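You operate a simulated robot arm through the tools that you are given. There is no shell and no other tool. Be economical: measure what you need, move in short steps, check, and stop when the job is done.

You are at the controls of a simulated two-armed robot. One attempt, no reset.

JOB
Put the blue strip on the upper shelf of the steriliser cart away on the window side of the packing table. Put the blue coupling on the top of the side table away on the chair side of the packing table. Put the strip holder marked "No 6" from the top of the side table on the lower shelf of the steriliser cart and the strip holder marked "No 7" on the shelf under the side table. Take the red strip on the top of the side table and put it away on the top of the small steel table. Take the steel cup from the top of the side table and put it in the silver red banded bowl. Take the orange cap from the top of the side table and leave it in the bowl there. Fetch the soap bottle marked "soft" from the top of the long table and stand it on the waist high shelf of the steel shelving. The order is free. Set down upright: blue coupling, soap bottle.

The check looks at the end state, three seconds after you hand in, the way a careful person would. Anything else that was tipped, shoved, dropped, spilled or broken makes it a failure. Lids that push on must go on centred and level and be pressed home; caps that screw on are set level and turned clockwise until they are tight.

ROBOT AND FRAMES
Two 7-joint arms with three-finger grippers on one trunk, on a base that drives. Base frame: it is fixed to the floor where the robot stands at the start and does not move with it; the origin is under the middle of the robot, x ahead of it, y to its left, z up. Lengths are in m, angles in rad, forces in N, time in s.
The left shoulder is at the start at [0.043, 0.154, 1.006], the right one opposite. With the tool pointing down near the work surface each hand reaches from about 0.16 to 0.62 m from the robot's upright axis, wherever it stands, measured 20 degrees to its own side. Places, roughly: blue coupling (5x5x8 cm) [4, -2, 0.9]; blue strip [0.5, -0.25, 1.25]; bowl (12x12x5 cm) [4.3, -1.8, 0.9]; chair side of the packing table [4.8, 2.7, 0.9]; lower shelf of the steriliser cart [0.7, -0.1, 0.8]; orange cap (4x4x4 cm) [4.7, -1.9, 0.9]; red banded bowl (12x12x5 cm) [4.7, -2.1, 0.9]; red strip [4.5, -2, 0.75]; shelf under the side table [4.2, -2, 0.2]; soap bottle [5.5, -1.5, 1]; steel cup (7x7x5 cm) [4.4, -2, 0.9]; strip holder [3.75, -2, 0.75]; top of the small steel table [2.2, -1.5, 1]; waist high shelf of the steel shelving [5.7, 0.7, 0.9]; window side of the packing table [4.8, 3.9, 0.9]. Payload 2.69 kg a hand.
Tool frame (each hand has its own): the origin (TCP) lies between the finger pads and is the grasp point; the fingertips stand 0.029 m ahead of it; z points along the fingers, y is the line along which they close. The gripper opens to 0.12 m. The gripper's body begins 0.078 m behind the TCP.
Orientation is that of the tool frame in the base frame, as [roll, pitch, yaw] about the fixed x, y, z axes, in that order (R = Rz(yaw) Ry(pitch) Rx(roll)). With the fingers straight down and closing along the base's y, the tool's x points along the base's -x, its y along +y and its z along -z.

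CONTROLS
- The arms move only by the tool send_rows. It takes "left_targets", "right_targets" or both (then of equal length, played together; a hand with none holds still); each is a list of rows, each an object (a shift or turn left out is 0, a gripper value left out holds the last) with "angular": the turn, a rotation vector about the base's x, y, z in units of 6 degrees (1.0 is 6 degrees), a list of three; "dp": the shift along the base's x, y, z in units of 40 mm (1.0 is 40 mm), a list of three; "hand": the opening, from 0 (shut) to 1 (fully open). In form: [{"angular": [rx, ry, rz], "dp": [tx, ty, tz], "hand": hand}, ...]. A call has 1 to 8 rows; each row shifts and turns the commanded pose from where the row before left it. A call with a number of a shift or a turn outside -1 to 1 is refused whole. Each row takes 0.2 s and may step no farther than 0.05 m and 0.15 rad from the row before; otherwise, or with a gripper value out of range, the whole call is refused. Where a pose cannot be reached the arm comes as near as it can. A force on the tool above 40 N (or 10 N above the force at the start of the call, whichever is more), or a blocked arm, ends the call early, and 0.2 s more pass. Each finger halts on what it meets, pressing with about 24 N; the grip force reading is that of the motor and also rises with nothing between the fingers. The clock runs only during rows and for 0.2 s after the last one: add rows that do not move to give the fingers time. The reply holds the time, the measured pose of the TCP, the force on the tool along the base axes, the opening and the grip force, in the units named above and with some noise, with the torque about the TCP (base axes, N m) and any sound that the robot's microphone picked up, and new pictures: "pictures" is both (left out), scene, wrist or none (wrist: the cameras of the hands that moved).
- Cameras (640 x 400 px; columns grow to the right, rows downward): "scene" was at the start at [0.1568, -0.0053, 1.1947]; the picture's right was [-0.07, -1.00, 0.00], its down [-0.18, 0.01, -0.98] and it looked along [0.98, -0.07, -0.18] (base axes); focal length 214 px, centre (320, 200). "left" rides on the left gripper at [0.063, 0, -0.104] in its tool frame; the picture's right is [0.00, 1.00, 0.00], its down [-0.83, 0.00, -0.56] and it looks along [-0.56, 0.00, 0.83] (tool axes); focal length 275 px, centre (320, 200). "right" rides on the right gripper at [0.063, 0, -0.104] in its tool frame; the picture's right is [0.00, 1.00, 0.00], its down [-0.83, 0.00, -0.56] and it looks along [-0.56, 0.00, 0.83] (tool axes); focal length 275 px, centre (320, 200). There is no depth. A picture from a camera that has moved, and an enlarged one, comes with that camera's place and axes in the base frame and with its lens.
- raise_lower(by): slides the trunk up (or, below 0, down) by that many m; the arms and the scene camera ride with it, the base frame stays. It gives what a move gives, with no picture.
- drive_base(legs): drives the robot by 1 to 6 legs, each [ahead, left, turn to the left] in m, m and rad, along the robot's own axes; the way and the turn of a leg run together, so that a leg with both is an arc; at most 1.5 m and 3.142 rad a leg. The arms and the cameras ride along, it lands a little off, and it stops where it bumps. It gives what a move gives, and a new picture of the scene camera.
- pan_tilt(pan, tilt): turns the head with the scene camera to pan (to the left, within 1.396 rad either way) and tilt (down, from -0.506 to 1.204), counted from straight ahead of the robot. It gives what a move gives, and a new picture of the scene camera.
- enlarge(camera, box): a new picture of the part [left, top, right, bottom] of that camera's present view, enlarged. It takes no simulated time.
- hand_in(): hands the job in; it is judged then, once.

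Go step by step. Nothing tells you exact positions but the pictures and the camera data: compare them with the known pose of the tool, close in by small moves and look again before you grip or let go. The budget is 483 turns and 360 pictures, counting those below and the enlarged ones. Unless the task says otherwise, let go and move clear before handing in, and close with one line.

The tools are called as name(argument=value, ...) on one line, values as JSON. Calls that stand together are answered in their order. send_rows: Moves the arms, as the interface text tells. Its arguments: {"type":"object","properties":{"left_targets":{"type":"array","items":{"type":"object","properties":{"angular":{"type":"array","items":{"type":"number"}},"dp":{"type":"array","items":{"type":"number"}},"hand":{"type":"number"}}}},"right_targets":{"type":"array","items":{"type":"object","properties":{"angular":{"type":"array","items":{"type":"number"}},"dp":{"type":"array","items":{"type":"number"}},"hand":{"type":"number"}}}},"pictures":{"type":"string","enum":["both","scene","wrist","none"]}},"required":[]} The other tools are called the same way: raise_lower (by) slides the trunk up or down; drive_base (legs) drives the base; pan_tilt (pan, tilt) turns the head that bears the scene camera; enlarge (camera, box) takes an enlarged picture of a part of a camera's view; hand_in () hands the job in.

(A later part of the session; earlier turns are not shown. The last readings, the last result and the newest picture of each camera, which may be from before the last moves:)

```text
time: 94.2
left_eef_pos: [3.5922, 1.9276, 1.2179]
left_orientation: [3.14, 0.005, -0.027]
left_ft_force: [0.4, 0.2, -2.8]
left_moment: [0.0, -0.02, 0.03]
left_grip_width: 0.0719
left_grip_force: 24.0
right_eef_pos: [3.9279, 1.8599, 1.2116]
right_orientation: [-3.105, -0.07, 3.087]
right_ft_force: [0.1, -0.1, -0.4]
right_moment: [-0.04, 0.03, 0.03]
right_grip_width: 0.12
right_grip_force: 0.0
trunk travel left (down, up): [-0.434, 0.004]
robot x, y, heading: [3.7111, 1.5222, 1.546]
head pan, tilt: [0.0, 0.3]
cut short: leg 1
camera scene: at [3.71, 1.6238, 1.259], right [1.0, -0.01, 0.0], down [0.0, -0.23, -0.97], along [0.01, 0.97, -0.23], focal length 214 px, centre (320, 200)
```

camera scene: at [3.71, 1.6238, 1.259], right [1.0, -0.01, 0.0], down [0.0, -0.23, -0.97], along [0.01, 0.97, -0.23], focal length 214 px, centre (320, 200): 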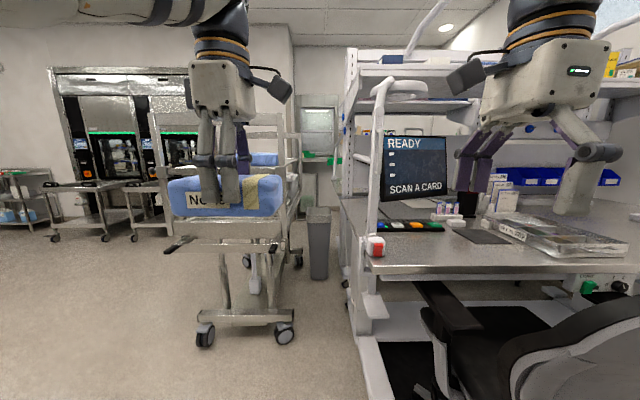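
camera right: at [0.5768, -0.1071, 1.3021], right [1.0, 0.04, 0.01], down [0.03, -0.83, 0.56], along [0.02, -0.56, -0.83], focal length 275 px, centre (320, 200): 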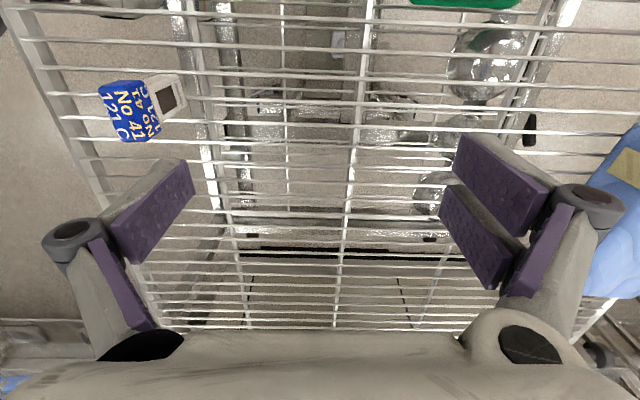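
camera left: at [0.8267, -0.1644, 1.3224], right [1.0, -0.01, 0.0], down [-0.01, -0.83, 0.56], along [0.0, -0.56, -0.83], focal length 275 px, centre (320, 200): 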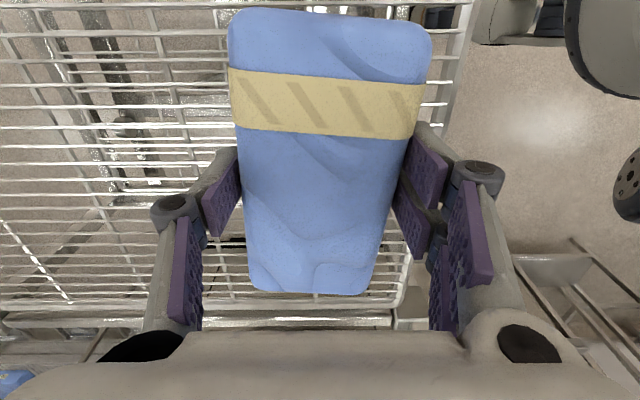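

The bench is double-sided: the chair side faces me and the window side should be at the back. I'll go round on the left past the other cart.

drive_base(legs=[[0, 1.45, 0.025], [1.5, 0, 0]])

pan_tilt(pan=-0.6, tilt=0.3)

```text
time: 112.7
left_eef_pos: [2.104, 3.4396, 1.2192]
left_orientation: [3.14, 0.006, 0.0]
left_ft_force: [-0.2, 0.7, -2.1]
left_moment: [0.01, -0.06, 0.0]
left_grip_width: 0.0717
left_grip_force: 23.5
right_eef_pos: [2.4409, 3.3813, 1.2112]
right_orientation: [-3.106, -0.07, 3.115]
right_ft_force: [-1.0, -0.3, 0.6]
right_moment: [-0.05, 0.04, 0.01]
right_grip_width: 0.12
right_grip_force: 0.2
trunk travel left (down, up): [-0.434, 0.004]
robot x, y, heading: [2.2327, 3.0321, 1.577]
head pan, tilt: [0.0, 0.3]
camera scene: at [2.2299, 3.1387, 1.2588], right [1.0, 0.02, 0.0], down [0.0, -0.23, -0.97], along [-0.02, 0.97, -0.23], focal length 214 px, centre (320, 200)
```

scene: 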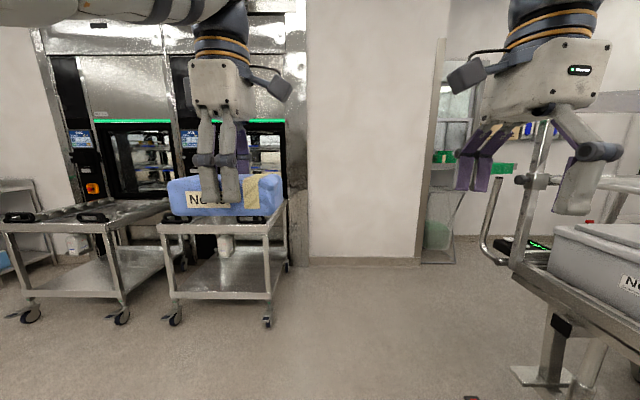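

```text
time: 113.7
left_eef_pos: [2.1025, 3.439, 1.219]
left_orientation: [-3.141, 0.006, 0.0]
left_ft_force: [-0.9, -1.3, -2.1]
left_moment: [0.01, -0.04, -0.02]
left_grip_width: 0.0718
left_grip_force: 23.5
right_eef_pos: [2.4392, 3.3804, 1.2118]
right_orientation: [-3.105, -0.068, 3.116]
right_ft_force: [-0.2, 0.0, 0.1]
right_moment: [-0.04, 0.01, 0.03]
right_grip_width: 0.1202
right_grip_force: 0.1
trunk travel left (down, up): [-0.434, 0.004]
robot x, y, heading: [2.2328, 3.0379, 1.573]
head pan, tilt: [-0.6, 0.3]
camera scene: at [2.2841, 3.1225, 1.2525], right [0.83, -0.56, 0.0], down [-0.17, -0.24, -0.96], along [0.54, 0.79, -0.3], focal length 214 px, centre (320, 200)
```

scene: 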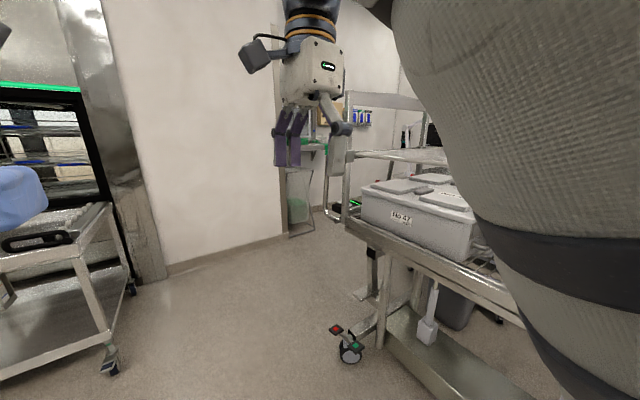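

Aisle between the cart and the wall (y≈5.3) is about 1.2 m. I'll go up and turn to face +x there.

drive_base(legs=[[0.5, -0.13, 0], [1.05, 0, 0]])

drive_base(legs=[[0, 0, -1.57]])

pan_tilt(pan=0, tilt=0.35)

```text
time: 121.8
left_eef_pos: [2.254, 5.0095, 1.2181]
left_orientation: [3.141, 0.005, -0.023]
left_ft_force: [-0.5, -1.0, -1.4]
left_moment: [-0.02, -0.03, 0.03]
left_grip_width: 0.0716
left_grip_force: 24.1
right_eef_pos: [2.5889, 4.9438, 1.2117]
right_orientation: [-3.107, -0.072, 3.091]
right_ft_force: [-0.1, 0.8, 0.3]
right_moment: [0.02, -0.02, -0.04]
right_grip_width: 0.1202
right_grip_force: 0.0
trunk travel left (down, up): [-0.434, 0.004]
robot x, y, heading: [2.3723, 4.6039, 1.55]
head pan, tilt: [-0.6, 0.3]
camera scene: at [2.4262, 4.6887, 1.2524], right [0.81, -0.58, 0.0], down [-0.17, -0.24, -0.96], along [0.56, 0.78, -0.3], focal length 214 px, centre (320, 200)
```

scene: 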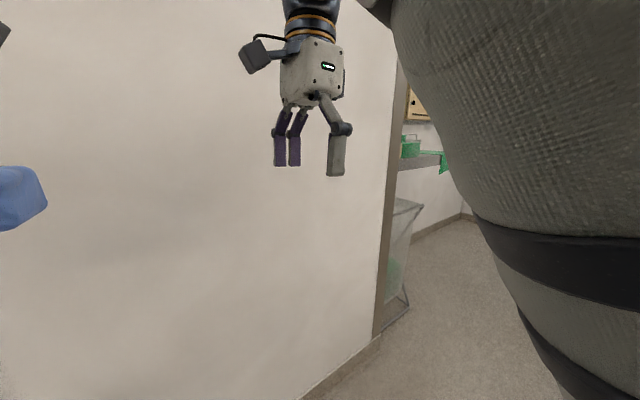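

```text
time: 126.0
left_eef_pos: [2.7772, 4.7233, 1.2185]
left_orientation: [-3.141, 0.005, -1.593]
left_ft_force: [0.7, -0.3, -2.3]
left_moment: [0.01, -0.01, 0.03]
left_grip_width: 0.0719
left_grip_force: 23.9
right_eef_pos: [2.7122, 4.388, 1.2115]
right_orientation: [-3.105, -0.072, 1.521]
right_ft_force: [-0.7, 0.4, -0.2]
right_moment: [-0.01, 0.01, -0.01]
right_grip_width: 0.12
right_grip_force: 0.0
trunk travel left (down, up): [-0.434, 0.004]
robot x, y, heading: [2.372, 4.606, -0.02]
head pan, tilt: [-0.6, 0.3]
camera scene: at [2.4555, 4.5505, 1.2524], right [-0.58, -0.81, 0.0], down [-0.24, 0.17, -0.96], along [0.78, -0.56, -0.3], focal length 214 px, centre (320, 200)
```

scene: 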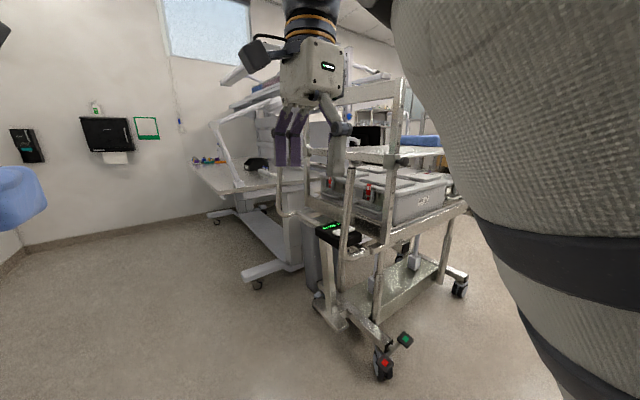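

```text
time: 127.0
left_eef_pos: [2.7783, 4.7241, 1.2184]
left_orientation: [-3.141, 0.005, -1.593]
left_ft_force: [-1.0, -0.1, -2.3]
left_moment: [-0.01, 0.03, -0.03]
left_grip_width: 0.0718
left_grip_force: 24.2
right_eef_pos: [2.7124, 4.3881, 1.2108]
right_orientation: [-3.099, -0.071, 1.521]
right_ft_force: [-1.0, -0.1, -0.6]
right_moment: [0.0, 0.03, 0.01]
right_grip_width: 0.1199
right_grip_force: 0.0
trunk travel left (down, up): [-0.434, 0.004]
robot x, y, heading: [2.3718, 4.608, -0.02]
head pan, tilt: [0.0, 0.351]
camera scene: at [2.4724, 4.5943, 1.2585], right [-0.11, -0.99, 0.0], down [-0.23, 0.03, -0.97], along [0.97, -0.11, -0.23], focal length 214 px, centre (320, 200)
```

scene: 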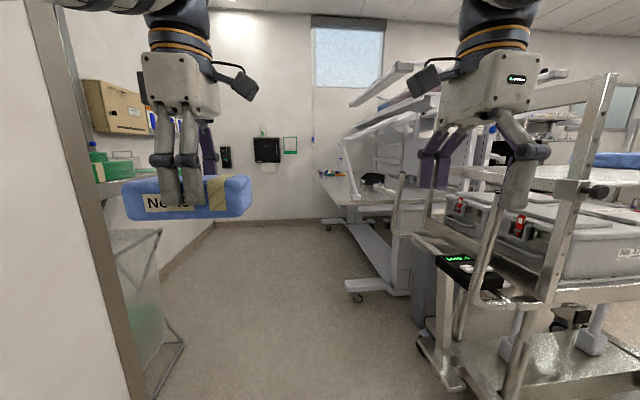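

The window side of the bench is visible ahead on the right. I'll drive along the aisle and turn to face it.

drive_base(legs=[[1.5, 0, 0.02], [0.6, 0.35, 0]])

drive_base(legs=[[0, 0, -1.4]])

```text
time: 138.0
left_eef_pos: [4.9056, 5.0417, 1.2194]
left_orientation: [3.141, 0.006, -1.579]
left_ft_force: [-0.4, 0.4, -2.4]
left_moment: [0.0, 0.02, 0.0]
left_grip_width: 0.0717
left_grip_force: 24.1
right_eef_pos: [4.845, 4.7069, 1.2099]
right_orientation: [-3.102, -0.071, 1.533]
right_ft_force: [0.0, -0.8, -0.1]
right_moment: [-0.05, -0.03, 0.02]
right_grip_width: 0.12
right_grip_force: 0.1
trunk travel left (down, up): [-0.434, 0.004]
robot x, y, heading: [4.5029, 4.9154, -0.007]
head pan, tilt: [0.0, 0.351]
camera scene: at [4.6023, 4.9138, 1.2584], right [-0.05, -1.0, 0.0], down [-0.23, 0.01, -0.97], along [0.97, -0.05, -0.23], focal length 214 px, centre (320, 200)
```

scene: 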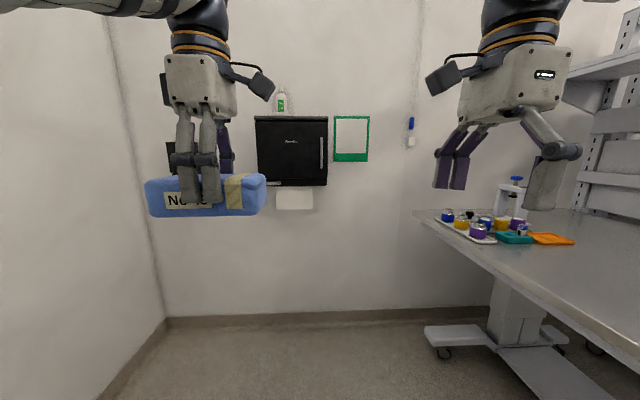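

```text
time: 141.8
left_eef_pos: [4.6934, 4.5401, 1.219]
left_orientation: [3.138, 0.005, -2.982]
left_ft_force: [-0.7, -0.3, -3.2]
left_moment: [0.01, 0.02, -0.01]
left_grip_width: 0.0716
left_grip_force: 24.1
right_eef_pos: [4.3523, 4.542, 1.2096]
right_orientation: [-3.098, -0.071, 0.131]
right_ft_force: [-0.4, -0.2, 0.1]
right_moment: [0.03, 0.0, 0.01]
right_grip_width: 0.1201
right_grip_force: 0.1
trunk travel left (down, up): [-0.434, 0.004]
robot x, y, heading: [4.5001, 4.9174, -1.413]
head pan, tilt: [0.0, 0.351]
camera scene: at [4.5153, 4.8179, 1.2573], right [-0.99, -0.14, 0.0], down [-0.03, 0.24, -0.97], along [0.13, -0.96, -0.25], focal length 214 px, centre (320, 200)
```

scene: 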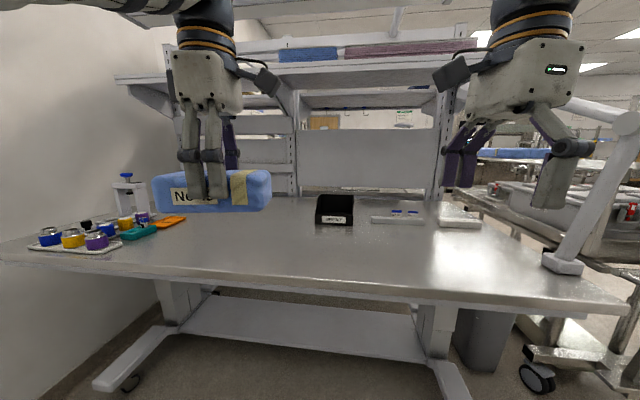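

The bench top is clear in the middle. I'll drive slightly closer and lower the strip toward the table.

drive_base(legs=[[0.22, 0, -0.15]])

send_rows(left_targets=[{"dp": [0, -0.6, -0.8]}, {"dp": [0, -0.6, -0.8]}, {"dp": [0, -0.6, -0.8]}, {"dp": [0, -0.6, -0.8]}, {"dp": [0, -0.6, -0.8]}, {"dp": [0, 0, 0]}])

```text
time: 143.5
left_eef_pos: [4.6545, 4.2905, 1.2183]
left_orientation: [3.141, 0.004, -3.131]
left_ft_force: [0.1, -1.6, -2.8]
left_moment: [0.04, 0.04, 0.0]
left_grip_width: 0.0718
left_grip_force: 24.1
right_eef_pos: [4.318, 4.3443, 1.2087]
right_orientation: [-3.096, -0.074, -0.018]
right_ft_force: [-0.9, 0.0, -1.1]
right_moment: [0.01, 0.02, -0.01]
right_grip_width: 0.1199
right_grip_force: 0.1
trunk travel left (down, up): [-0.434, 0.004]
robot x, y, heading: [4.5177, 4.6954, -1.556]
head pan, tilt: [0.0, 0.351]
camera scene: at [4.5206, 4.5931, 1.2563], right [-1.0, 0.0, 0.0], down [0.0, 0.26, -0.97], along [0.0, -0.97, -0.26], focal length 214 px, centre (320, 200)
```

scene: 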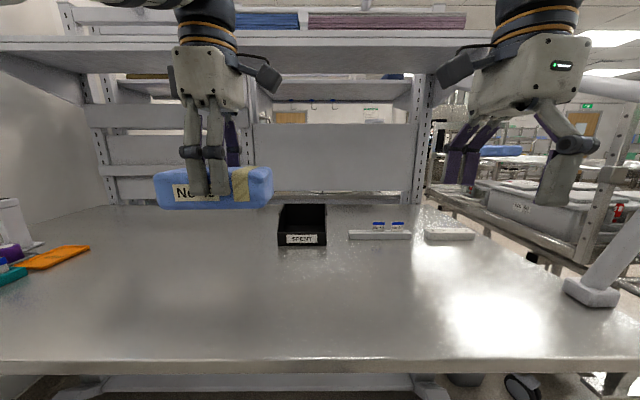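

```text
time: 144.9
left_eef_pos: [4.6559, 4.1764, 1.0586]
left_orientation: [-3.141, 0.007, -3.13]
left_ft_force: [0.5, 0.1, -1.9]
left_moment: [-0.04, 0.01, -0.02]
left_grip_width: 0.0719
left_grip_force: 23.7
right_eef_pos: [4.3167, 4.3455, 1.2092]
right_orientation: [-3.098, -0.074, -0.018]
right_ft_force: [-0.8, 0.0, -0.6]
right_moment: [-0.02, 0.02, 0.0]
right_grip_width: 0.1201
right_grip_force: 0.0
trunk travel left (down, up): [-0.434, 0.004]
robot x, y, heading: [4.5194, 4.6914, -1.557]
head pan, tilt: [0.0, 0.351]
camera scene: at [4.5208, 4.5944, 1.2557], right [-1.0, 0.0, 0.0], down [0.0, 0.26, -0.96], along [0.0, -0.96, -0.26], focal length 214 px, centre (320, 200)
camera left: at [4.5909, 4.1744, 1.1615], right [-0.01, 1.0, 0.0], down [0.83, 0.01, 0.56], along [0.56, 0.0, -0.83], focal length 275 px, centre (320, 200)
```

scene: 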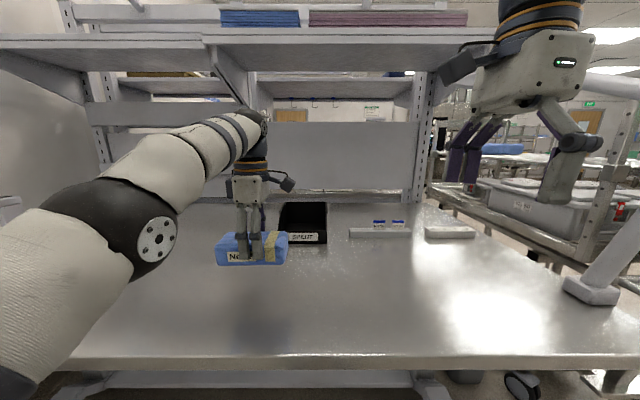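
left: 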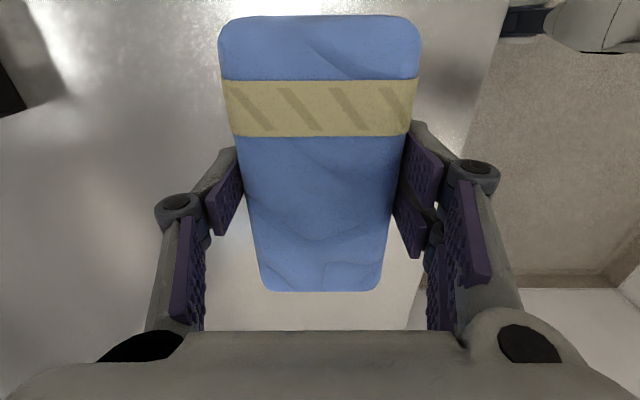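

Table surface is about z=0.915. Lowering the strip gently.

send_rows(left_targets=[{"dp": [0, -0.4, -0.7]}, {"dp": [0, -0.4, -0.7]}, {"dp": [0, -0.3, -0.6]}, {"dp": [0, 0, -0.3]}, {}], pictures="scene")

enlarge(camera="scene", box=[200, 200, 340, 290])

```text
time: 146.1
left_eef_pos: [4.6578, 4.1484, 0.9618]
left_orientation: [-3.141, 0.007, -3.13]
left_ft_force: [0.2, 0.3, -2.9]
left_moment: [0.0, 0.0, 0.02]
left_grip_width: 0.0718
left_grip_force: 23.7
left hand out of reach, approached as far as the arm can: row 1, 2, 3
right_eef_pos: [4.3162, 4.3455, 1.2085]
right_orientation: [-3.094, -0.073, -0.018]
right_ft_force: [-0.2, -0.7, -0.6]
right_moment: [0.01, -0.01, 0.01]
right_grip_width: 0.1201
right_grip_force: 0.0
trunk travel left (down, up): [-0.434, 0.004]
robot x, y, heading: [4.5199, 4.6943, -1.558]
head pan, tilt: [0.0, 0.351]
camera scene: at [4.5213, 4.5934, 1.2555], right [-1.0, 0.0, 0.0], down [0.0, 0.26, -0.96], along [0.0, -0.96, -0.26], focal length 214 px, centre (320, 200)
```

scene: 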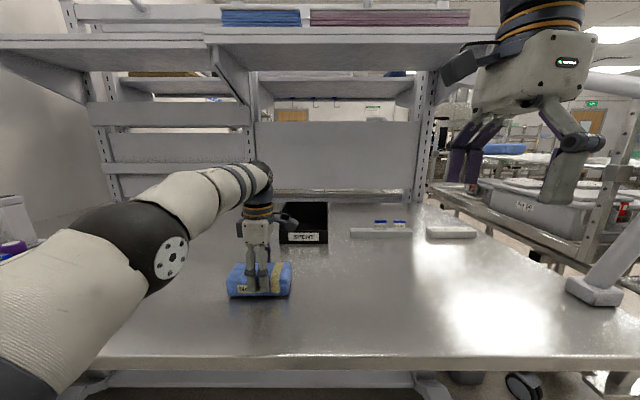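

```text
4.44 times, centred on (270, 245) of scene
camera zoom: at [4.5213, 4.5934, 1.2555], right [-1.0, 0.0, 0.0], down [0.0, 0.26, -0.96], along [0.0, -0.96, -0.26], focal length 953 px, centre (542, 0)
```

zoom: 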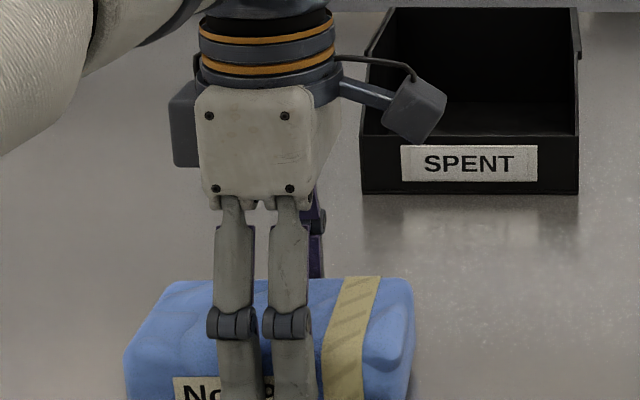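

send_rows(left_targets=[{"dp": [0, 0, -0.1]}, {"dp": [0, 0, -0.1]}, {"dp": [0, 0, -0.1]}], pictures="none")

```text
time: 146.9
left_eef_pos: [4.6572, 4.1492, 0.9561]
left_orientation: [-3.131, 0.006, -3.13]
left_ft_force: [1.2, 1.8, 24.2]
left_moment: [0.33, 0.03, -0.03]
left_grip_width: 0.0718
left_grip_force: 23.7
right_eef_pos: [4.3165, 4.3489, 1.2099]
right_orientation: [-3.102, -0.072, -0.018]
right_ft_force: [0.4, 0.7, 0.5]
right_moment: [-0.03, 0.01, 0.04]
right_grip_width: 0.1199
right_grip_force: 0.1
trunk travel left (down, up): [-0.434, 0.004]
robot x, y, heading: [4.5228, 4.6953, -1.555]
head pan, tilt: [0.0, 0.351]
```

Contact made. Releasing and lifting clear.

send_rows(left_targets=[{"dp": [0, 0, 0.05], "hand": 0.9}, {"hand": 0.9}, {"hand": 0.9}, {"dp": [0, 0, 0.8]}, {"dp": [0, 0, 0.8]}, {"dp": [0, 0, 0.8]}, {"dp": [0, 0, 0.8]}], pictures="scene")

```text
time: 148.5
left_eef_pos: [4.6648, 4.181, 1.0742]
left_orientation: [-3.141, 0.006, -3.131]
left_ft_force: [0.1, -0.2, 0.5]
left_moment: [-0.04, 0.03, -0.01]
left_grip_width: 0.1083
left_grip_force: 0.0
left hand out of reach, approached as far as the arm can: row 4, 5, 6, 7
right_eef_pos: [4.3171, 4.346, 1.2085]
right_orientation: [-3.096, -0.073, -0.021]
right_ft_force: [-0.2, 1.0, 1.0]
right_moment: [-0.01, 0.0, 0.01]
right_grip_width: 0.1197
right_grip_force: 0.1
trunk travel left (down, up): [-0.434, 0.004]
robot x, y, heading: [4.5221, 4.6949, -1.554]
head pan, tilt: [0.0, 0.351]
camera scene: at [4.5217, 4.5945, 1.2559], right [-1.0, -0.01, 0.0], down [0.0, 0.26, -0.97], along [0.01, -0.97, -0.26], focal length 214 px, centre (320, 200)
```

scene: 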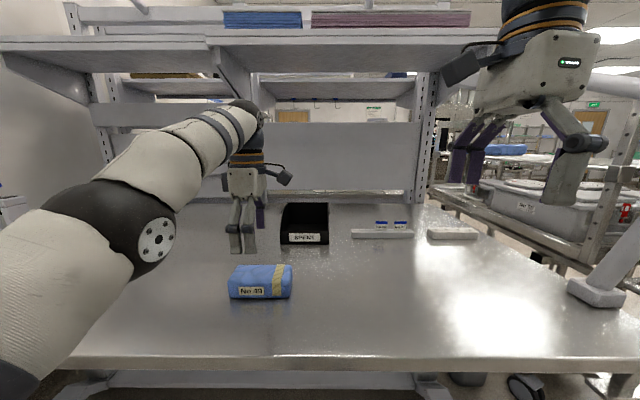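

The blue strip is set. I'll retract the left hand and drive back out, keeping heading −y and strafing right.

send_rows(left_targets=[{"dp": [0, 0.8, 0.8]}, {"dp": [0, 0.8, 0.8]}, {"dp": [0, 0.8, 0.8]}, {"dp": [0, 0.8, 0.6]}, {"hand": 1}], pictures="none")

drive_base(legs=[[-0.04, 0, -0.017], [0, -1.1, 0], [0, -1.05, 0]])

```text
time: 149.7
left_eef_pos: [4.666, 4.3074, 1.1919]
left_orientation: [3.142, 0.005, -3.131]
left_ft_force: [-0.4, -0.8, -0.5]
left_moment: [0.02, 0.01, -0.01]
left_grip_width: 0.1199
left_grip_force: 0.1
right_eef_pos: [4.3182, 4.3443, 1.2086]
right_orientation: [-3.096, -0.074, -0.018]
right_ft_force: [-0.3, -0.2, -0.9]
right_moment: [0.0, 0.03, -0.06]
right_grip_width: 0.1198
right_grip_force: 0.1
trunk travel left (down, up): [-0.434, 0.004]
robot x, y, heading: [4.5211, 4.6908, -1.56]
head pan, tilt: [0.0, 0.351]
```

```text
time: 155.8
left_eef_pos: [3.9519, 4.3457, 1.1937]
left_orientation: [3.14, 0.018, -3.108]
left_ft_force: [3.0, 4.9, -2.5]
left_moment: [-0.13, 0.13, 0.28]
left_grip_width: 0.1154
left_grip_force: 0.2
right_eef_pos: [3.5934, 4.3857, 1.2075]
right_orientation: [-3.091, -0.074, -0.032]
right_ft_force: [0.1, 0.4, -0.8]
right_moment: [-0.02, 0.01, -0.03]
right_grip_width: 0.1199
right_grip_force: 0.0
trunk travel left (down, up): [-0.434, 0.004]
robot x, y, heading: [3.7988, 4.7308, -1.559]
head pan, tilt: [0.0, 0.351]
stopped in leg 2: the force on the tool passed its limit at 59 N (the readings are from after the stop); the commanded pose is now the measured one
camera scene: at [3.8031, 4.634, 1.2537], right [-1.0, -0.01, 0.0], down [0.0, 0.28, -0.96], along [0.01, -0.96, -0.28], focal length 214 px, centre (320, 200)
```

scene: 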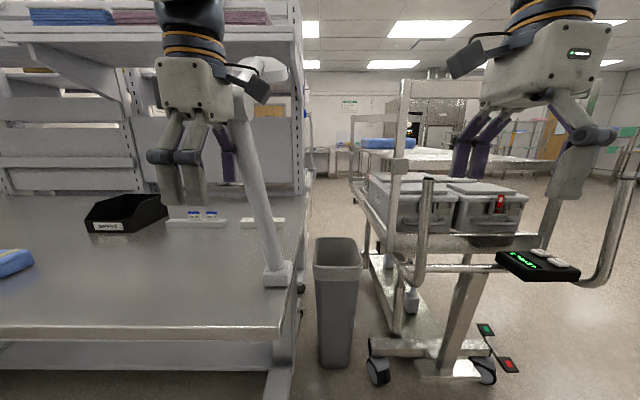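

The left hand touched the bench's slanted lamp post. I'll move back left off it, then back away before continuing.

drive_base(legs=[[0, 0.06, 0], [-0.22, 0, 0]])

```text
time: 158.2
left_eef_pos: [4.0093, 4.5653, 1.1915]
left_orientation: [3.14, 0.019, -3.115]
left_ft_force: [-0.3, 0.0, 0.6]
left_moment: [-0.03, -0.03, 0.0]
left_grip_width: 0.1199
left_grip_force: 0.1
right_eef_pos: [3.6508, 4.6074, 1.2069]
right_orientation: [-3.093, -0.074, -0.035]
right_ft_force: [0.3, 0.0, 1.0]
right_moment: [-0.03, 0.03, 0.01]
right_grip_width: 0.12
right_grip_force: 0.2
trunk travel left (down, up): [-0.434, 0.004]
robot x, y, heading: [3.8614, 4.9541, -1.573]
head pan, tilt: [0.0, 0.351]
camera scene: at [3.8623, 4.8531, 1.2537], right [-1.0, 0.0, 0.0], down [0.0, 0.28, -0.96], along [0.0, -0.96, -0.28], focal length 214 px, centre (320, 200)
```

scene: 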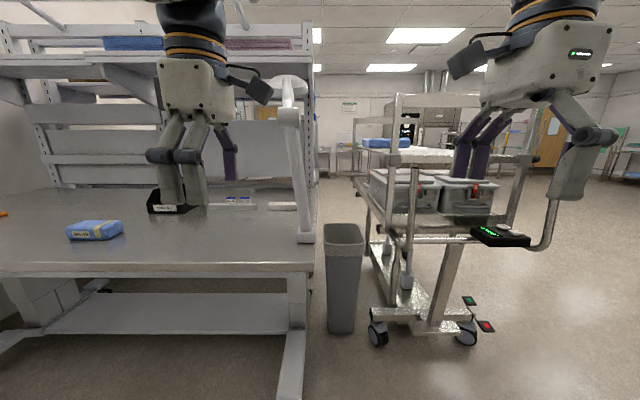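

drive_base(legs=[[0.08, 0, 0], [0, -0.75, 0], [0, -0.75, 0]])

```text
time: 170.8
left_eef_pos: [2.5138, 4.4897, 1.1928]
left_orientation: [3.139, 0.02, -3.12]
left_ft_force: [-0.4, 0.1, -0.2]
left_moment: [0.0, 0.02, 0.02]
left_grip_width: 0.1201
left_grip_force: 0.1
right_eef_pos: [2.1556, 4.5324, 1.2079]
right_orientation: [-3.093, -0.074, -0.04]
right_ft_force: [-0.1, 0.1, -0.1]
right_moment: [0.02, -0.02, -0.01]
right_grip_width: 0.1198
right_grip_force: 0.0
trunk travel left (down, up): [-0.434, 0.004]
robot x, y, heading: [2.3709, 4.8824, -1.578]
head pan, tilt: [0.0, 0.351]
camera scene: at [2.3682, 4.7776, 1.2535], right [-1.0, 0.0, 0.0], down [0.0, 0.28, -0.96], along [0.0, -0.96, -0.28], focal length 214 px, centre (320, 200)
```

scene: 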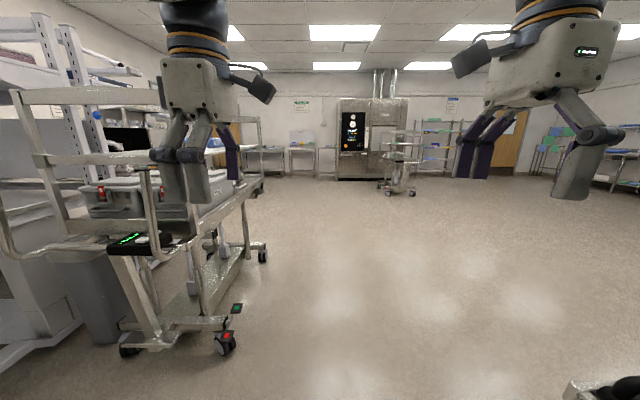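

Clear path ahead. Driving down toward the side table area.

drive_base(legs=[[1.5, 0, 0], [1.5, 0, 0], [1.2, 0.3, 0], [0, 1.4, 0]])

```text
time: 201.9
left_eef_pos: [4.2467, 0.2368, 1.1927]
left_orientation: [3.139, 0.019, -3.122]
left_ft_force: [-0.6, 0.5, -0.2]
left_moment: [0.01, 0.0, -0.01]
left_grip_width: 0.1199
left_grip_force: 0.1
right_eef_pos: [3.8901, 0.2824, 1.2077]
right_orientation: [-3.092, -0.075, -0.044]
right_ft_force: [0.9, 0.1, 0.2]
right_moment: [-0.01, 0.02, 0.0]
right_grip_width: 0.12
right_grip_force: 0.0
trunk travel left (down, up): [-0.434, 0.004]
robot x, y, heading: [4.1043, 0.6275, -1.578]
head pan, tilt: [0.0, 0.351]
camera scene: at [4.1033, 0.5265, 1.2532], right [-1.0, -0.01, 0.0], down [0.0, 0.29, -0.96], along [0.01, -0.96, -0.29], focal length 214 px, centre (320, 200)
```

scene: 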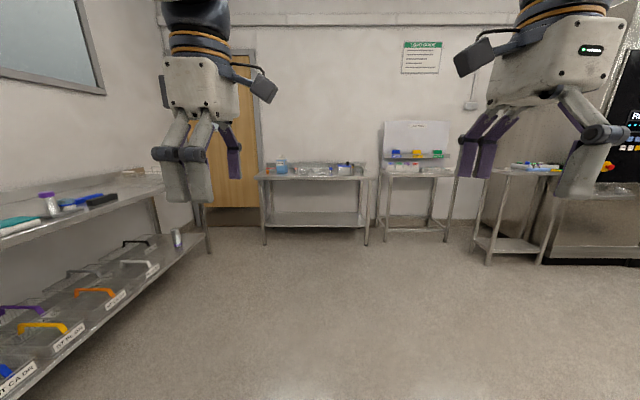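

The side table is straight ahead with the lower shelf. I'll drive nearer and look.

drive_base(legs=[[1.5, 0, 0]])

enlarge(camera="scene", box=[160, 150, 480, 350])

```text
time: 209.3
left_eef_pos: [4.2088, -1.2557, 1.1931]
left_orientation: [3.14, 0.019, 3.137]
left_ft_force: [0.2, -0.7, -0.2]
left_moment: [0.01, 0.04, -0.01]
left_grip_width: 0.12
left_grip_force: 0.0
right_eef_pos: [3.8515, -1.2016, 1.2068]
right_orientation: [-3.091, -0.075, -0.067]
right_ft_force: [-0.8, -0.6, 0.1]
right_moment: [-0.03, -0.03, -0.02]
right_grip_width: 0.1201
right_grip_force: 0.1
trunk travel left (down, up): [-0.434, 0.004]
robot x, y, heading: [4.0755, -0.8656, -1.598]
head pan, tilt: [0.0, 0.351]
camera scene: at [4.0718, -0.9627, 1.2531], right [-1.0, 0.01, 0.0], down [0.0, 0.29, -0.96], along [-0.01, -0.96, -0.29], focal length 214 px, centre (320, 200)
```

scene: 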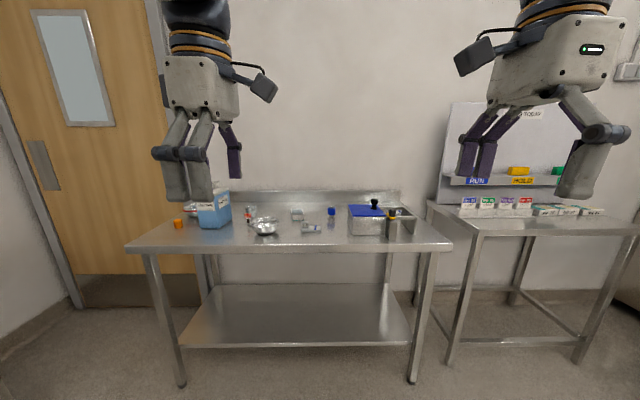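

```text
2.00 times, centred on (320, 250) of scene
camera zoom: at [4.0718, -0.9627, 1.2531], right [-1.0, 0.01, 0.0], down [0.0, 0.29, -0.96], along [-0.01, -0.96, -0.29], focal length 429 px, centre (320, 100)
```

zoom: 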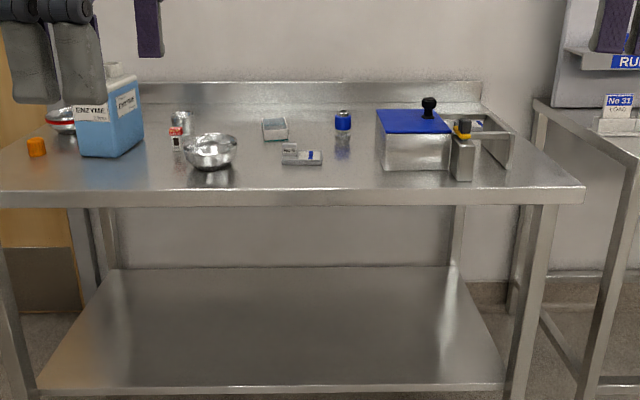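

I'll go closer and tilt the head down for a proper look at the table top.

drive_base(legs=[[0.4, 0, 0.027]])

pan_tilt(pan=0.0, tilt=0.6)

enlarge(camera="scene", box=[160, 100, 480, 300])

```text
time: 211.8
left_eef_pos: [4.2109, -1.6555, 1.1918]
left_orientation: [3.141, 0.02, -3.12]
left_ft_force: [0.0, 0.1, 0.4]
left_moment: [0.02, -0.02, 0.03]
left_grip_width: 0.1199
left_grip_force: 0.1
right_eef_pos: [3.8528, -1.6106, 1.2079]
right_orientation: [-3.091, -0.076, -0.044]
right_ft_force: [-0.6, -0.1, 0.3]
right_moment: [0.06, 0.02, 0.01]
right_grip_width: 0.1198
right_grip_force: 0.0
trunk travel left (down, up): [-0.434, 0.004]
robot x, y, heading: [4.0665, -1.2679, -1.581]
head pan, tilt: [0.0, 0.351]
camera scene: at [4.0662, -1.3659, 1.2527], right [-1.0, -0.01, 0.0], down [0.0, 0.29, -0.96], along [0.01, -0.96, -0.29], focal length 214 px, centre (320, 200)
```

scene: 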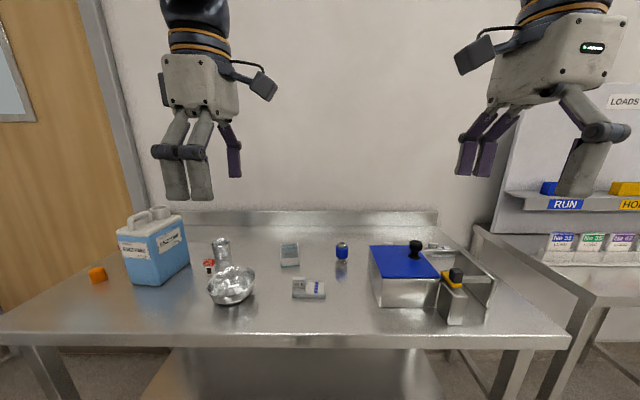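

```text
time: 212.6
left_eef_pos: [4.2094, -1.6536, 1.1934]
left_orientation: [3.141, 0.019, -3.12]
left_ft_force: [-0.3, 0.0, 0.4]
left_moment: [0.02, 0.01, -0.01]
left_grip_width: 0.1199
left_grip_force: 0.1
right_eef_pos: [3.8527, -1.6087, 1.2099]
right_orientation: [-3.094, -0.076, -0.044]
right_ft_force: [-0.1, 0.6, 0.9]
right_moment: [0.01, 0.01, 0.03]
right_grip_width: 0.1197
right_grip_force: 0.1
trunk travel left (down, up): [-0.434, 0.004]
robot x, y, heading: [4.0677, -1.2668, -1.575]
head pan, tilt: [0.0, 0.6]
camera scene: at [4.0678, -1.3607, 1.2282], right [-1.0, -0.03, 0.0], down [-0.01, 0.54, -0.84], along [0.02, -0.84, -0.54], focal length 214 px, centre (320, 200)
```

scene: 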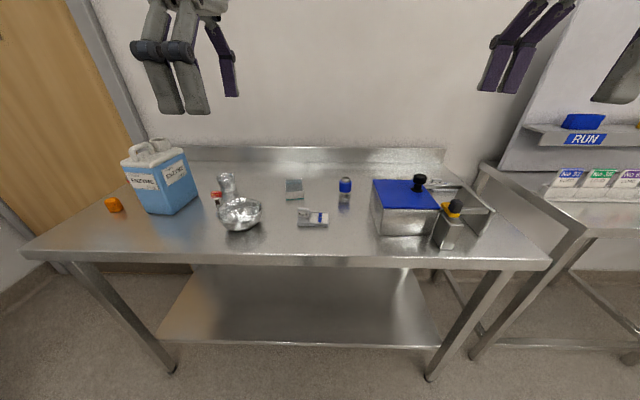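

```text
2.00 times, centred on (320, 200) of scene
camera zoom: at [4.0678, -1.3607, 1.2282], right [-1.0, -0.03, 0.0], down [-0.01, 0.54, -0.84], along [0.02, -0.84, -0.54], focal length 429 px, centre (320, 200)
```

zoom: 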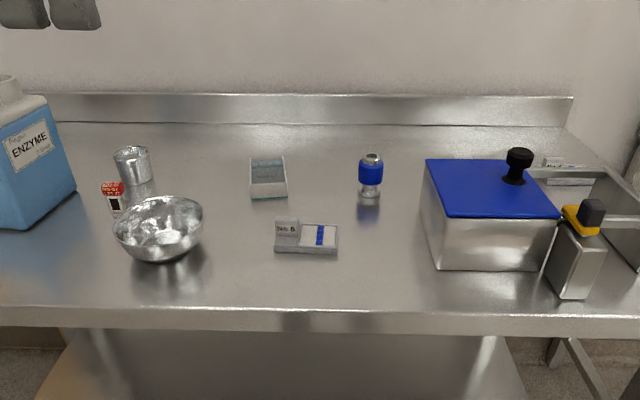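

I now doubt the blue pack was the "blue strip": the red item here looks like the blue "No 41 121 C" indicator that stood on the cart at (0.45, −0.15). Enlarging to check.

enlarge(camera="scene", box=[190, 160, 270, 240])

enlarge(camera="scene", box=[270, 160, 370, 240])

enlarge(camera="scene", box=[400, 160, 500, 250])

```text
5.00 times, centred on (230, 200) of scene
camera zoom: at [4.0678, -1.3607, 1.2282], right [-1.0, -0.03, 0.0], down [-0.01, 0.54, -0.84], along [0.02, -0.84, -0.54], focal length 1072 px, centre (770, 200)
```

zoom: 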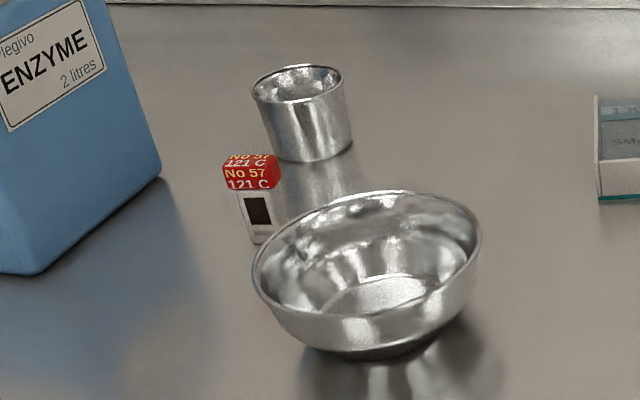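

```text
5.00 times, centred on (320, 200) of scene
camera zoom: at [4.0678, -1.3607, 1.2282], right [-1.0, -0.03, 0.0], down [-0.01, 0.54, -0.84], along [0.02, -0.84, -0.54], focal length 1072 px, centre (320, 200)
```

zoom: 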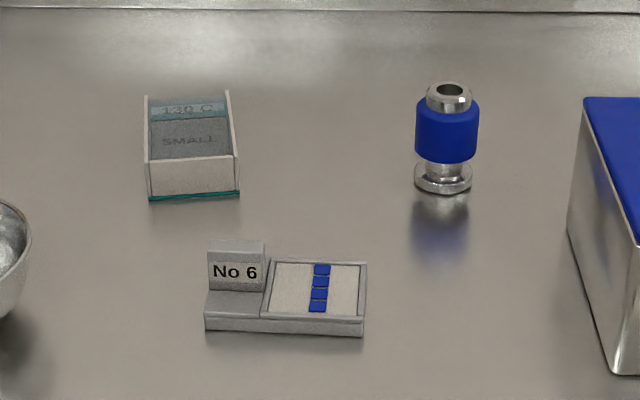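

```text
4.44 times, centred on (450, 205) of scene
camera zoom: at [4.0678, -1.3607, 1.2282], right [-1.0, -0.03, 0.0], down [-0.01, 0.54, -0.84], along [0.02, -0.84, -0.54], focal length 953 px, centre (-258, 178)
```

zoom: 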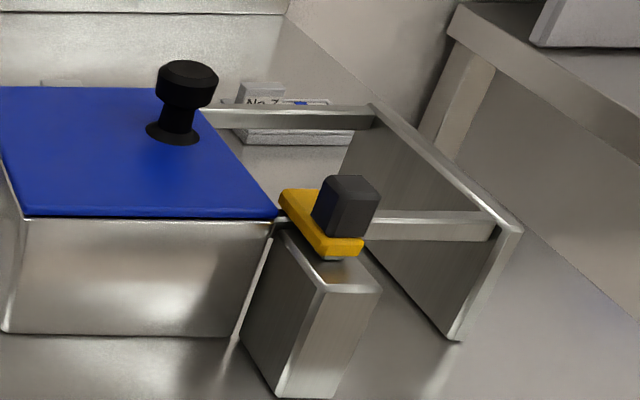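

Confirmed: the small indicators are the "strips", so the blue pack No 49 must go back to its place later and the "No 41" indicator must go to the window side. First I'll do the jobs at this table; shifting left to reach the cap, cup and bowls.

drive_base(legs=[[0, 0.38, 0], [0.15, 0, 0]])

pan_tilt(pan=0.1, tilt=0.85)

```text
time: 217.1
left_eef_pos: [4.5934, -1.8067, 1.1928]
left_orientation: [3.14, 0.019, -3.116]
left_ft_force: [-0.9, -1.0, 0.1]
left_moment: [0.03, 0.0, 0.01]
left_grip_width: 0.1201
left_grip_force: 0.1
right_eef_pos: [4.2359, -1.7652, 1.2071]
right_orientation: [-3.09, -0.076, -0.037]
right_ft_force: [-0.4, -0.2, -0.9]
right_moment: [0.03, 0.01, 0.03]
right_grip_width: 0.12
right_grip_force: 0.0
trunk travel left (down, up): [-0.434, 0.004]
robot x, y, heading: [4.4469, -1.4187, -1.57]
head pan, tilt: [0.0, 0.6]
camera scene: at [4.4495, -1.5144, 1.2261], right [-1.0, -0.03, 0.0], down [-0.02, 0.55, -0.83], along [0.02, -0.83, -0.55], focal length 214 px, centre (320, 200)
```

scene: 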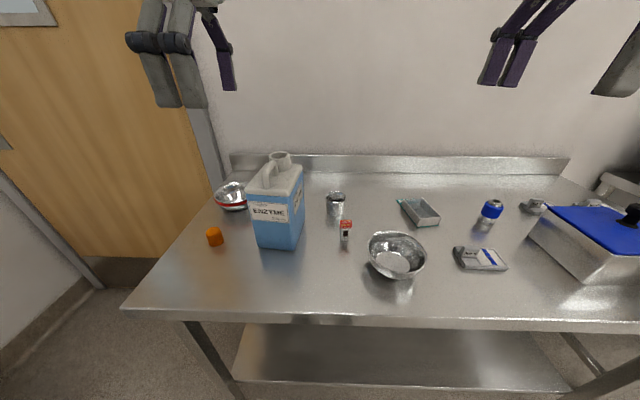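

```text
time: 217.8
left_eef_pos: [4.5941, -1.8067, 1.193]
left_orientation: [3.141, 0.02, -3.116]
left_ft_force: [0.0, 0.6, -1.0]
left_moment: [-0.01, 0.02, 0.0]
left_grip_width: 0.1197
left_grip_force: 0.0
right_eef_pos: [4.2352, -1.7646, 1.2068]
right_orientation: [-3.09, -0.077, -0.036]
right_ft_force: [-0.4, -0.5, 0.0]
right_moment: [0.0, 0.04, 0.01]
right_grip_width: 0.12
right_grip_force: 0.0
trunk travel left (down, up): [-0.434, 0.004]
robot x, y, heading: [4.4468, -1.4199, -1.574]
head pan, tilt: [0.099, 0.85]
camera scene: at [4.4546, -1.5028, 1.2041], right [-1.0, -0.1, 0.0], down [-0.07, 0.75, -0.66], along [0.06, -0.66, -0.75], focal length 214 px, centre (320, 200)
```

scene: 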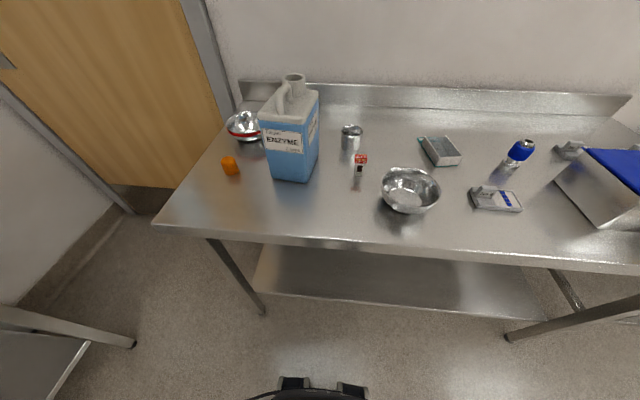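

Positions (table z≈0.83): cap (4.73, −1.91), bottle x 4.50–4.62, cup (4.41, −2.05), red strip (4.39, −1.93), bowl (4.28, −1.83), banded bowl (4.74, −2.06), No 6 (4.08, −1.87), coupling (3.99, −2.0). I'll yaw the left hand back to natural and move above the cap.

send_rows(left_targets=[{"angular": [0, 0, -1]}, {"angular": [0, 0, -1]}, {"angular": [0, 0, -1]}, {"angular": [0, 0, -1]}, {"angular": [0, 0, -1]}, {"angular": [0, 0, -1]}, {"angular": [0, 0, -1]}, {"angular": [0, 0, -1]}], pictures="none")

send_rows(left_targets=[{"angular": [0, 0, -1], "dp": [0.5, -0.2, 0]}, {"angular": [0, 0, -1], "dp": [0.5, -0.2, 0]}, {"angular": [0, 0, -1], "dp": [0.5, -0.2, 0]}, {"angular": [0, 0, -1], "dp": [0.5, -0.2, 0]}, {"angular": [0, 0, -1], "dp": [0.5, -0.2, 0]}, {"angular": [0, 0, -1], "dp": [0.5, -0.2, 0]}, {"angular": [0, 0, -0.8], "dp": [0.4, -0.2, 0]}, {}], pictures="wrist")

```text
time: 219.6
left_eef_pos: [4.5956, -1.8075, 1.1929]
left_orientation: [3.141, 0.018, 2.33]
left_ft_force: [-0.1, 0.3, 0.6]
left_moment: [0.01, -0.03, -0.01]
left_grip_width: 0.1198
left_grip_force: 0.0
right_eef_pos: [4.236, -1.7642, 1.2069]
right_orientation: [-3.093, -0.077, -0.037]
right_ft_force: [0.9, 0.3, 0.4]
right_moment: [0.0, -0.02, 0.01]
right_grip_width: 0.12
right_grip_force: 0.0
trunk travel left (down, up): [-0.434, 0.004]
robot x, y, heading: [4.4482, -1.4149, -1.575]
head pan, tilt: [0.099, 0.85]
```

```text
time: 221.4
left_eef_pos: [4.7313, -1.8612, 1.1934]
left_orientation: [3.141, 0.018, 1.619]
left_ft_force: [-1.6, -0.6, -0.2]
left_moment: [0.02, -0.01, 0.01]
left_grip_width: 0.1201
left_grip_force: 0.1
right_eef_pos: [4.2348, -1.7647, 1.2079]
right_orientation: [-3.089, -0.076, -0.037]
right_ft_force: [-0.4, 0.3, -0.5]
right_moment: [-0.02, -0.03, 0.03]
right_grip_width: 0.1202
right_grip_force: 0.0
trunk travel left (down, up): [-0.434, 0.004]
robot x, y, heading: [4.4481, -1.4218, -1.575]
head pan, tilt: [0.099, 0.85]
camera left: at [4.7264, -1.7974, 1.2963], right [1.0, 0.04, 0.0], down [0.03, -0.82, 0.57], along [0.03, -0.57, -0.82], focal length 275 px, centre (320, 200)
```

left: 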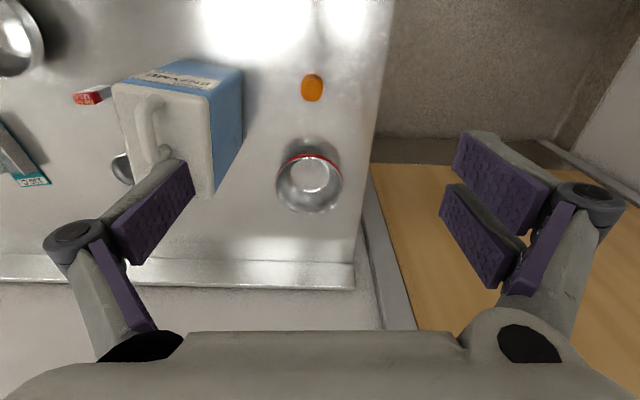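

Cap refined at (4.722, −1.896). Lowering above it with a partly closed hand.

send_rows(left_targets=[{"dp": [-0.2, -0.3, -1], "hand": 0.65}, {"dp": [0, -0.3, -1]}, {"dp": [0, -0.3, -1]}, {"dp": [0, 0, -1]}, {"dp": [0, 0, -1]}, {"dp": [0, 0, -0.9]}, {}], pictures="both")

```text
time: 223.0
left_eef_pos: [4.7218, -1.8977, 0.957]
left_orientation: [-3.141, 0.02, 1.617]
left_ft_force: [0.0, 0.5, 0.9]
left_moment: [0.01, 0.02, -0.03]
left_grip_width: 0.0779
left_grip_force: 0.0
right_eef_pos: [4.2358, -1.7656, 1.2079]
right_orientation: [-3.091, -0.075, -0.036]
right_ft_force: [0.7, -0.2, 0.0]
right_moment: [-0.02, 0.0, 0.0]
right_grip_width: 0.1199
right_grip_force: 0.0
trunk travel left (down, up): [-0.434, 0.004]
robot x, y, heading: [4.4448, -1.4219, -1.573]
head pan, tilt: [0.099, 0.85]
camera scene: at [4.4546, -1.5026, 1.2042], right [-1.0, -0.1, 0.0], down [-0.07, 0.75, -0.66], along [0.06, -0.66, -0.75], focal length 214 px, centre (320, 200)
camera left: at [4.7174, -1.8327, 1.0598], right [1.0, 0.04, 0.0], down [0.03, -0.82, 0.57], along [0.03, -0.57, -0.82], focal length 275 px, centre (320, 200)
```

scene: 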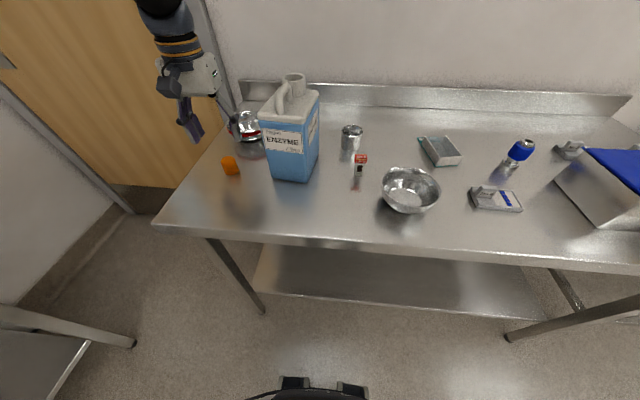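
left: 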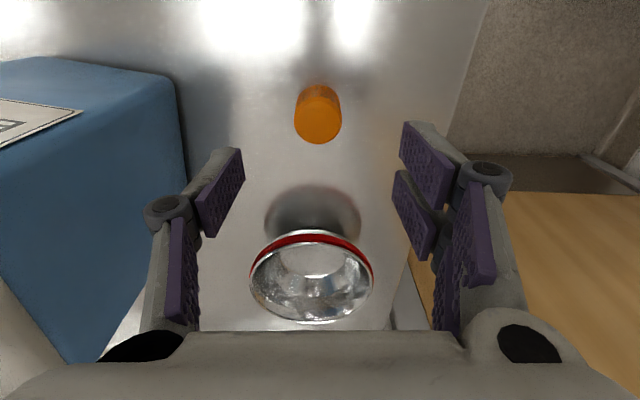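

Estimating table z≈0.85. Descend to TCP ≈0.885 and look again.

send_rows(left_targets=[{"dp": [0, 0.1, -0.6]}, {"dp": [0, 0.03, -0.6]}, {"dp": [0, 0, -0.55]}, {}], pictures="wrist")

```text
time: 224.0
left_eef_pos: [4.7209, -1.8943, 0.8873]
left_orientation: [3.141, 0.018, 1.617]
left_ft_force: [0.4, 0.1, 1.2]
left_moment: [0.03, 0.01, -0.02]
left_grip_width: 0.0778
left_grip_force: 0.1
right_eef_pos: [4.2361, -1.7648, 1.2071]
right_orientation: [-3.09, -0.077, -0.036]
right_ft_force: [-0.8, 0.1, 0.3]
right_moment: [-0.01, 0.01, 0.03]
right_grip_width: 0.1199
right_grip_force: 0.0
trunk travel left (down, up): [-0.434, 0.004]
robot x, y, heading: [4.4416, -1.4182, -1.574]
head pan, tilt: [0.099, 0.85]
camera left: at [4.7172, -1.8293, 0.99], right [1.0, 0.04, 0.0], down [0.03, -0.82, 0.57], along [0.03, -0.57, -0.82], focal length 275 px, centre (320, 200)
```

left: 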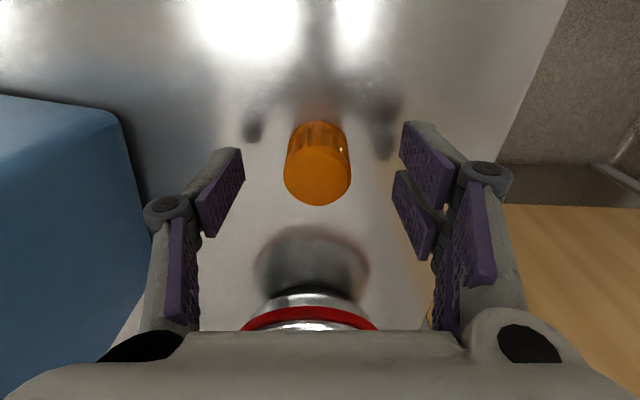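

The cap is a bit lower than thought (top ≈0.845). Adjusting −y and descending further.

send_rows(left_targets=[{"dp": [0, -0.35, -0.5]}, {"dp": [0, 0, -0.4]}, {}], pictures="wrist")

```text
time: 224.7
left_eef_pos: [4.7265, -1.9082, 0.8695]
left_orientation: [3.133, 0.045, 1.62]
left_ft_force: [14.3, 9.5, 51.6]
left_moment: [1.31, -1.17, -0.07]
left_grip_width: 0.0329
left_grip_force: 31.1
right_eef_pos: [4.237, -1.7602, 1.2122]
right_orientation: [-3.1, -0.077, -0.035]
right_ft_force: [-0.3, 0.7, -0.1]
right_moment: [0.0, 0.04, -0.02]
right_grip_width: 0.1199
right_grip_force: 0.1
trunk travel left (down, up): [-0.434, 0.004]
robot x, y, heading: [4.449, -1.4182, -1.564]
head pan, tilt: [0.099, 0.85]
stopped in row 3 (left hand): the force on the tool passed its limit at 46 N (the readings are from after the stop); the commanded pose is now the measured one
camera left: at [4.7218, -1.8413, 0.9702], right [1.0, 0.04, 0.01], down [0.03, -0.8, 0.59], along [0.03, -0.59, -0.81], focal length 275 px, centre (320, 200)
```

left: 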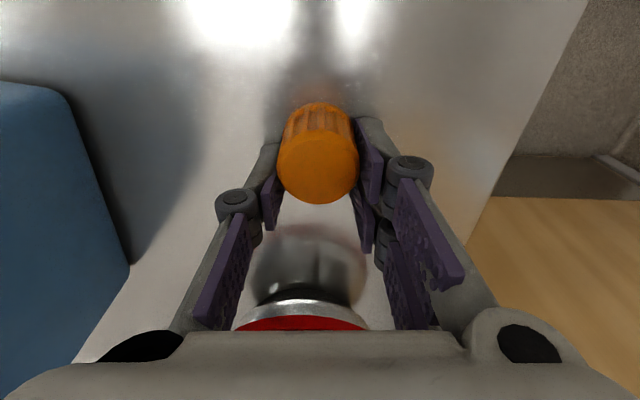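

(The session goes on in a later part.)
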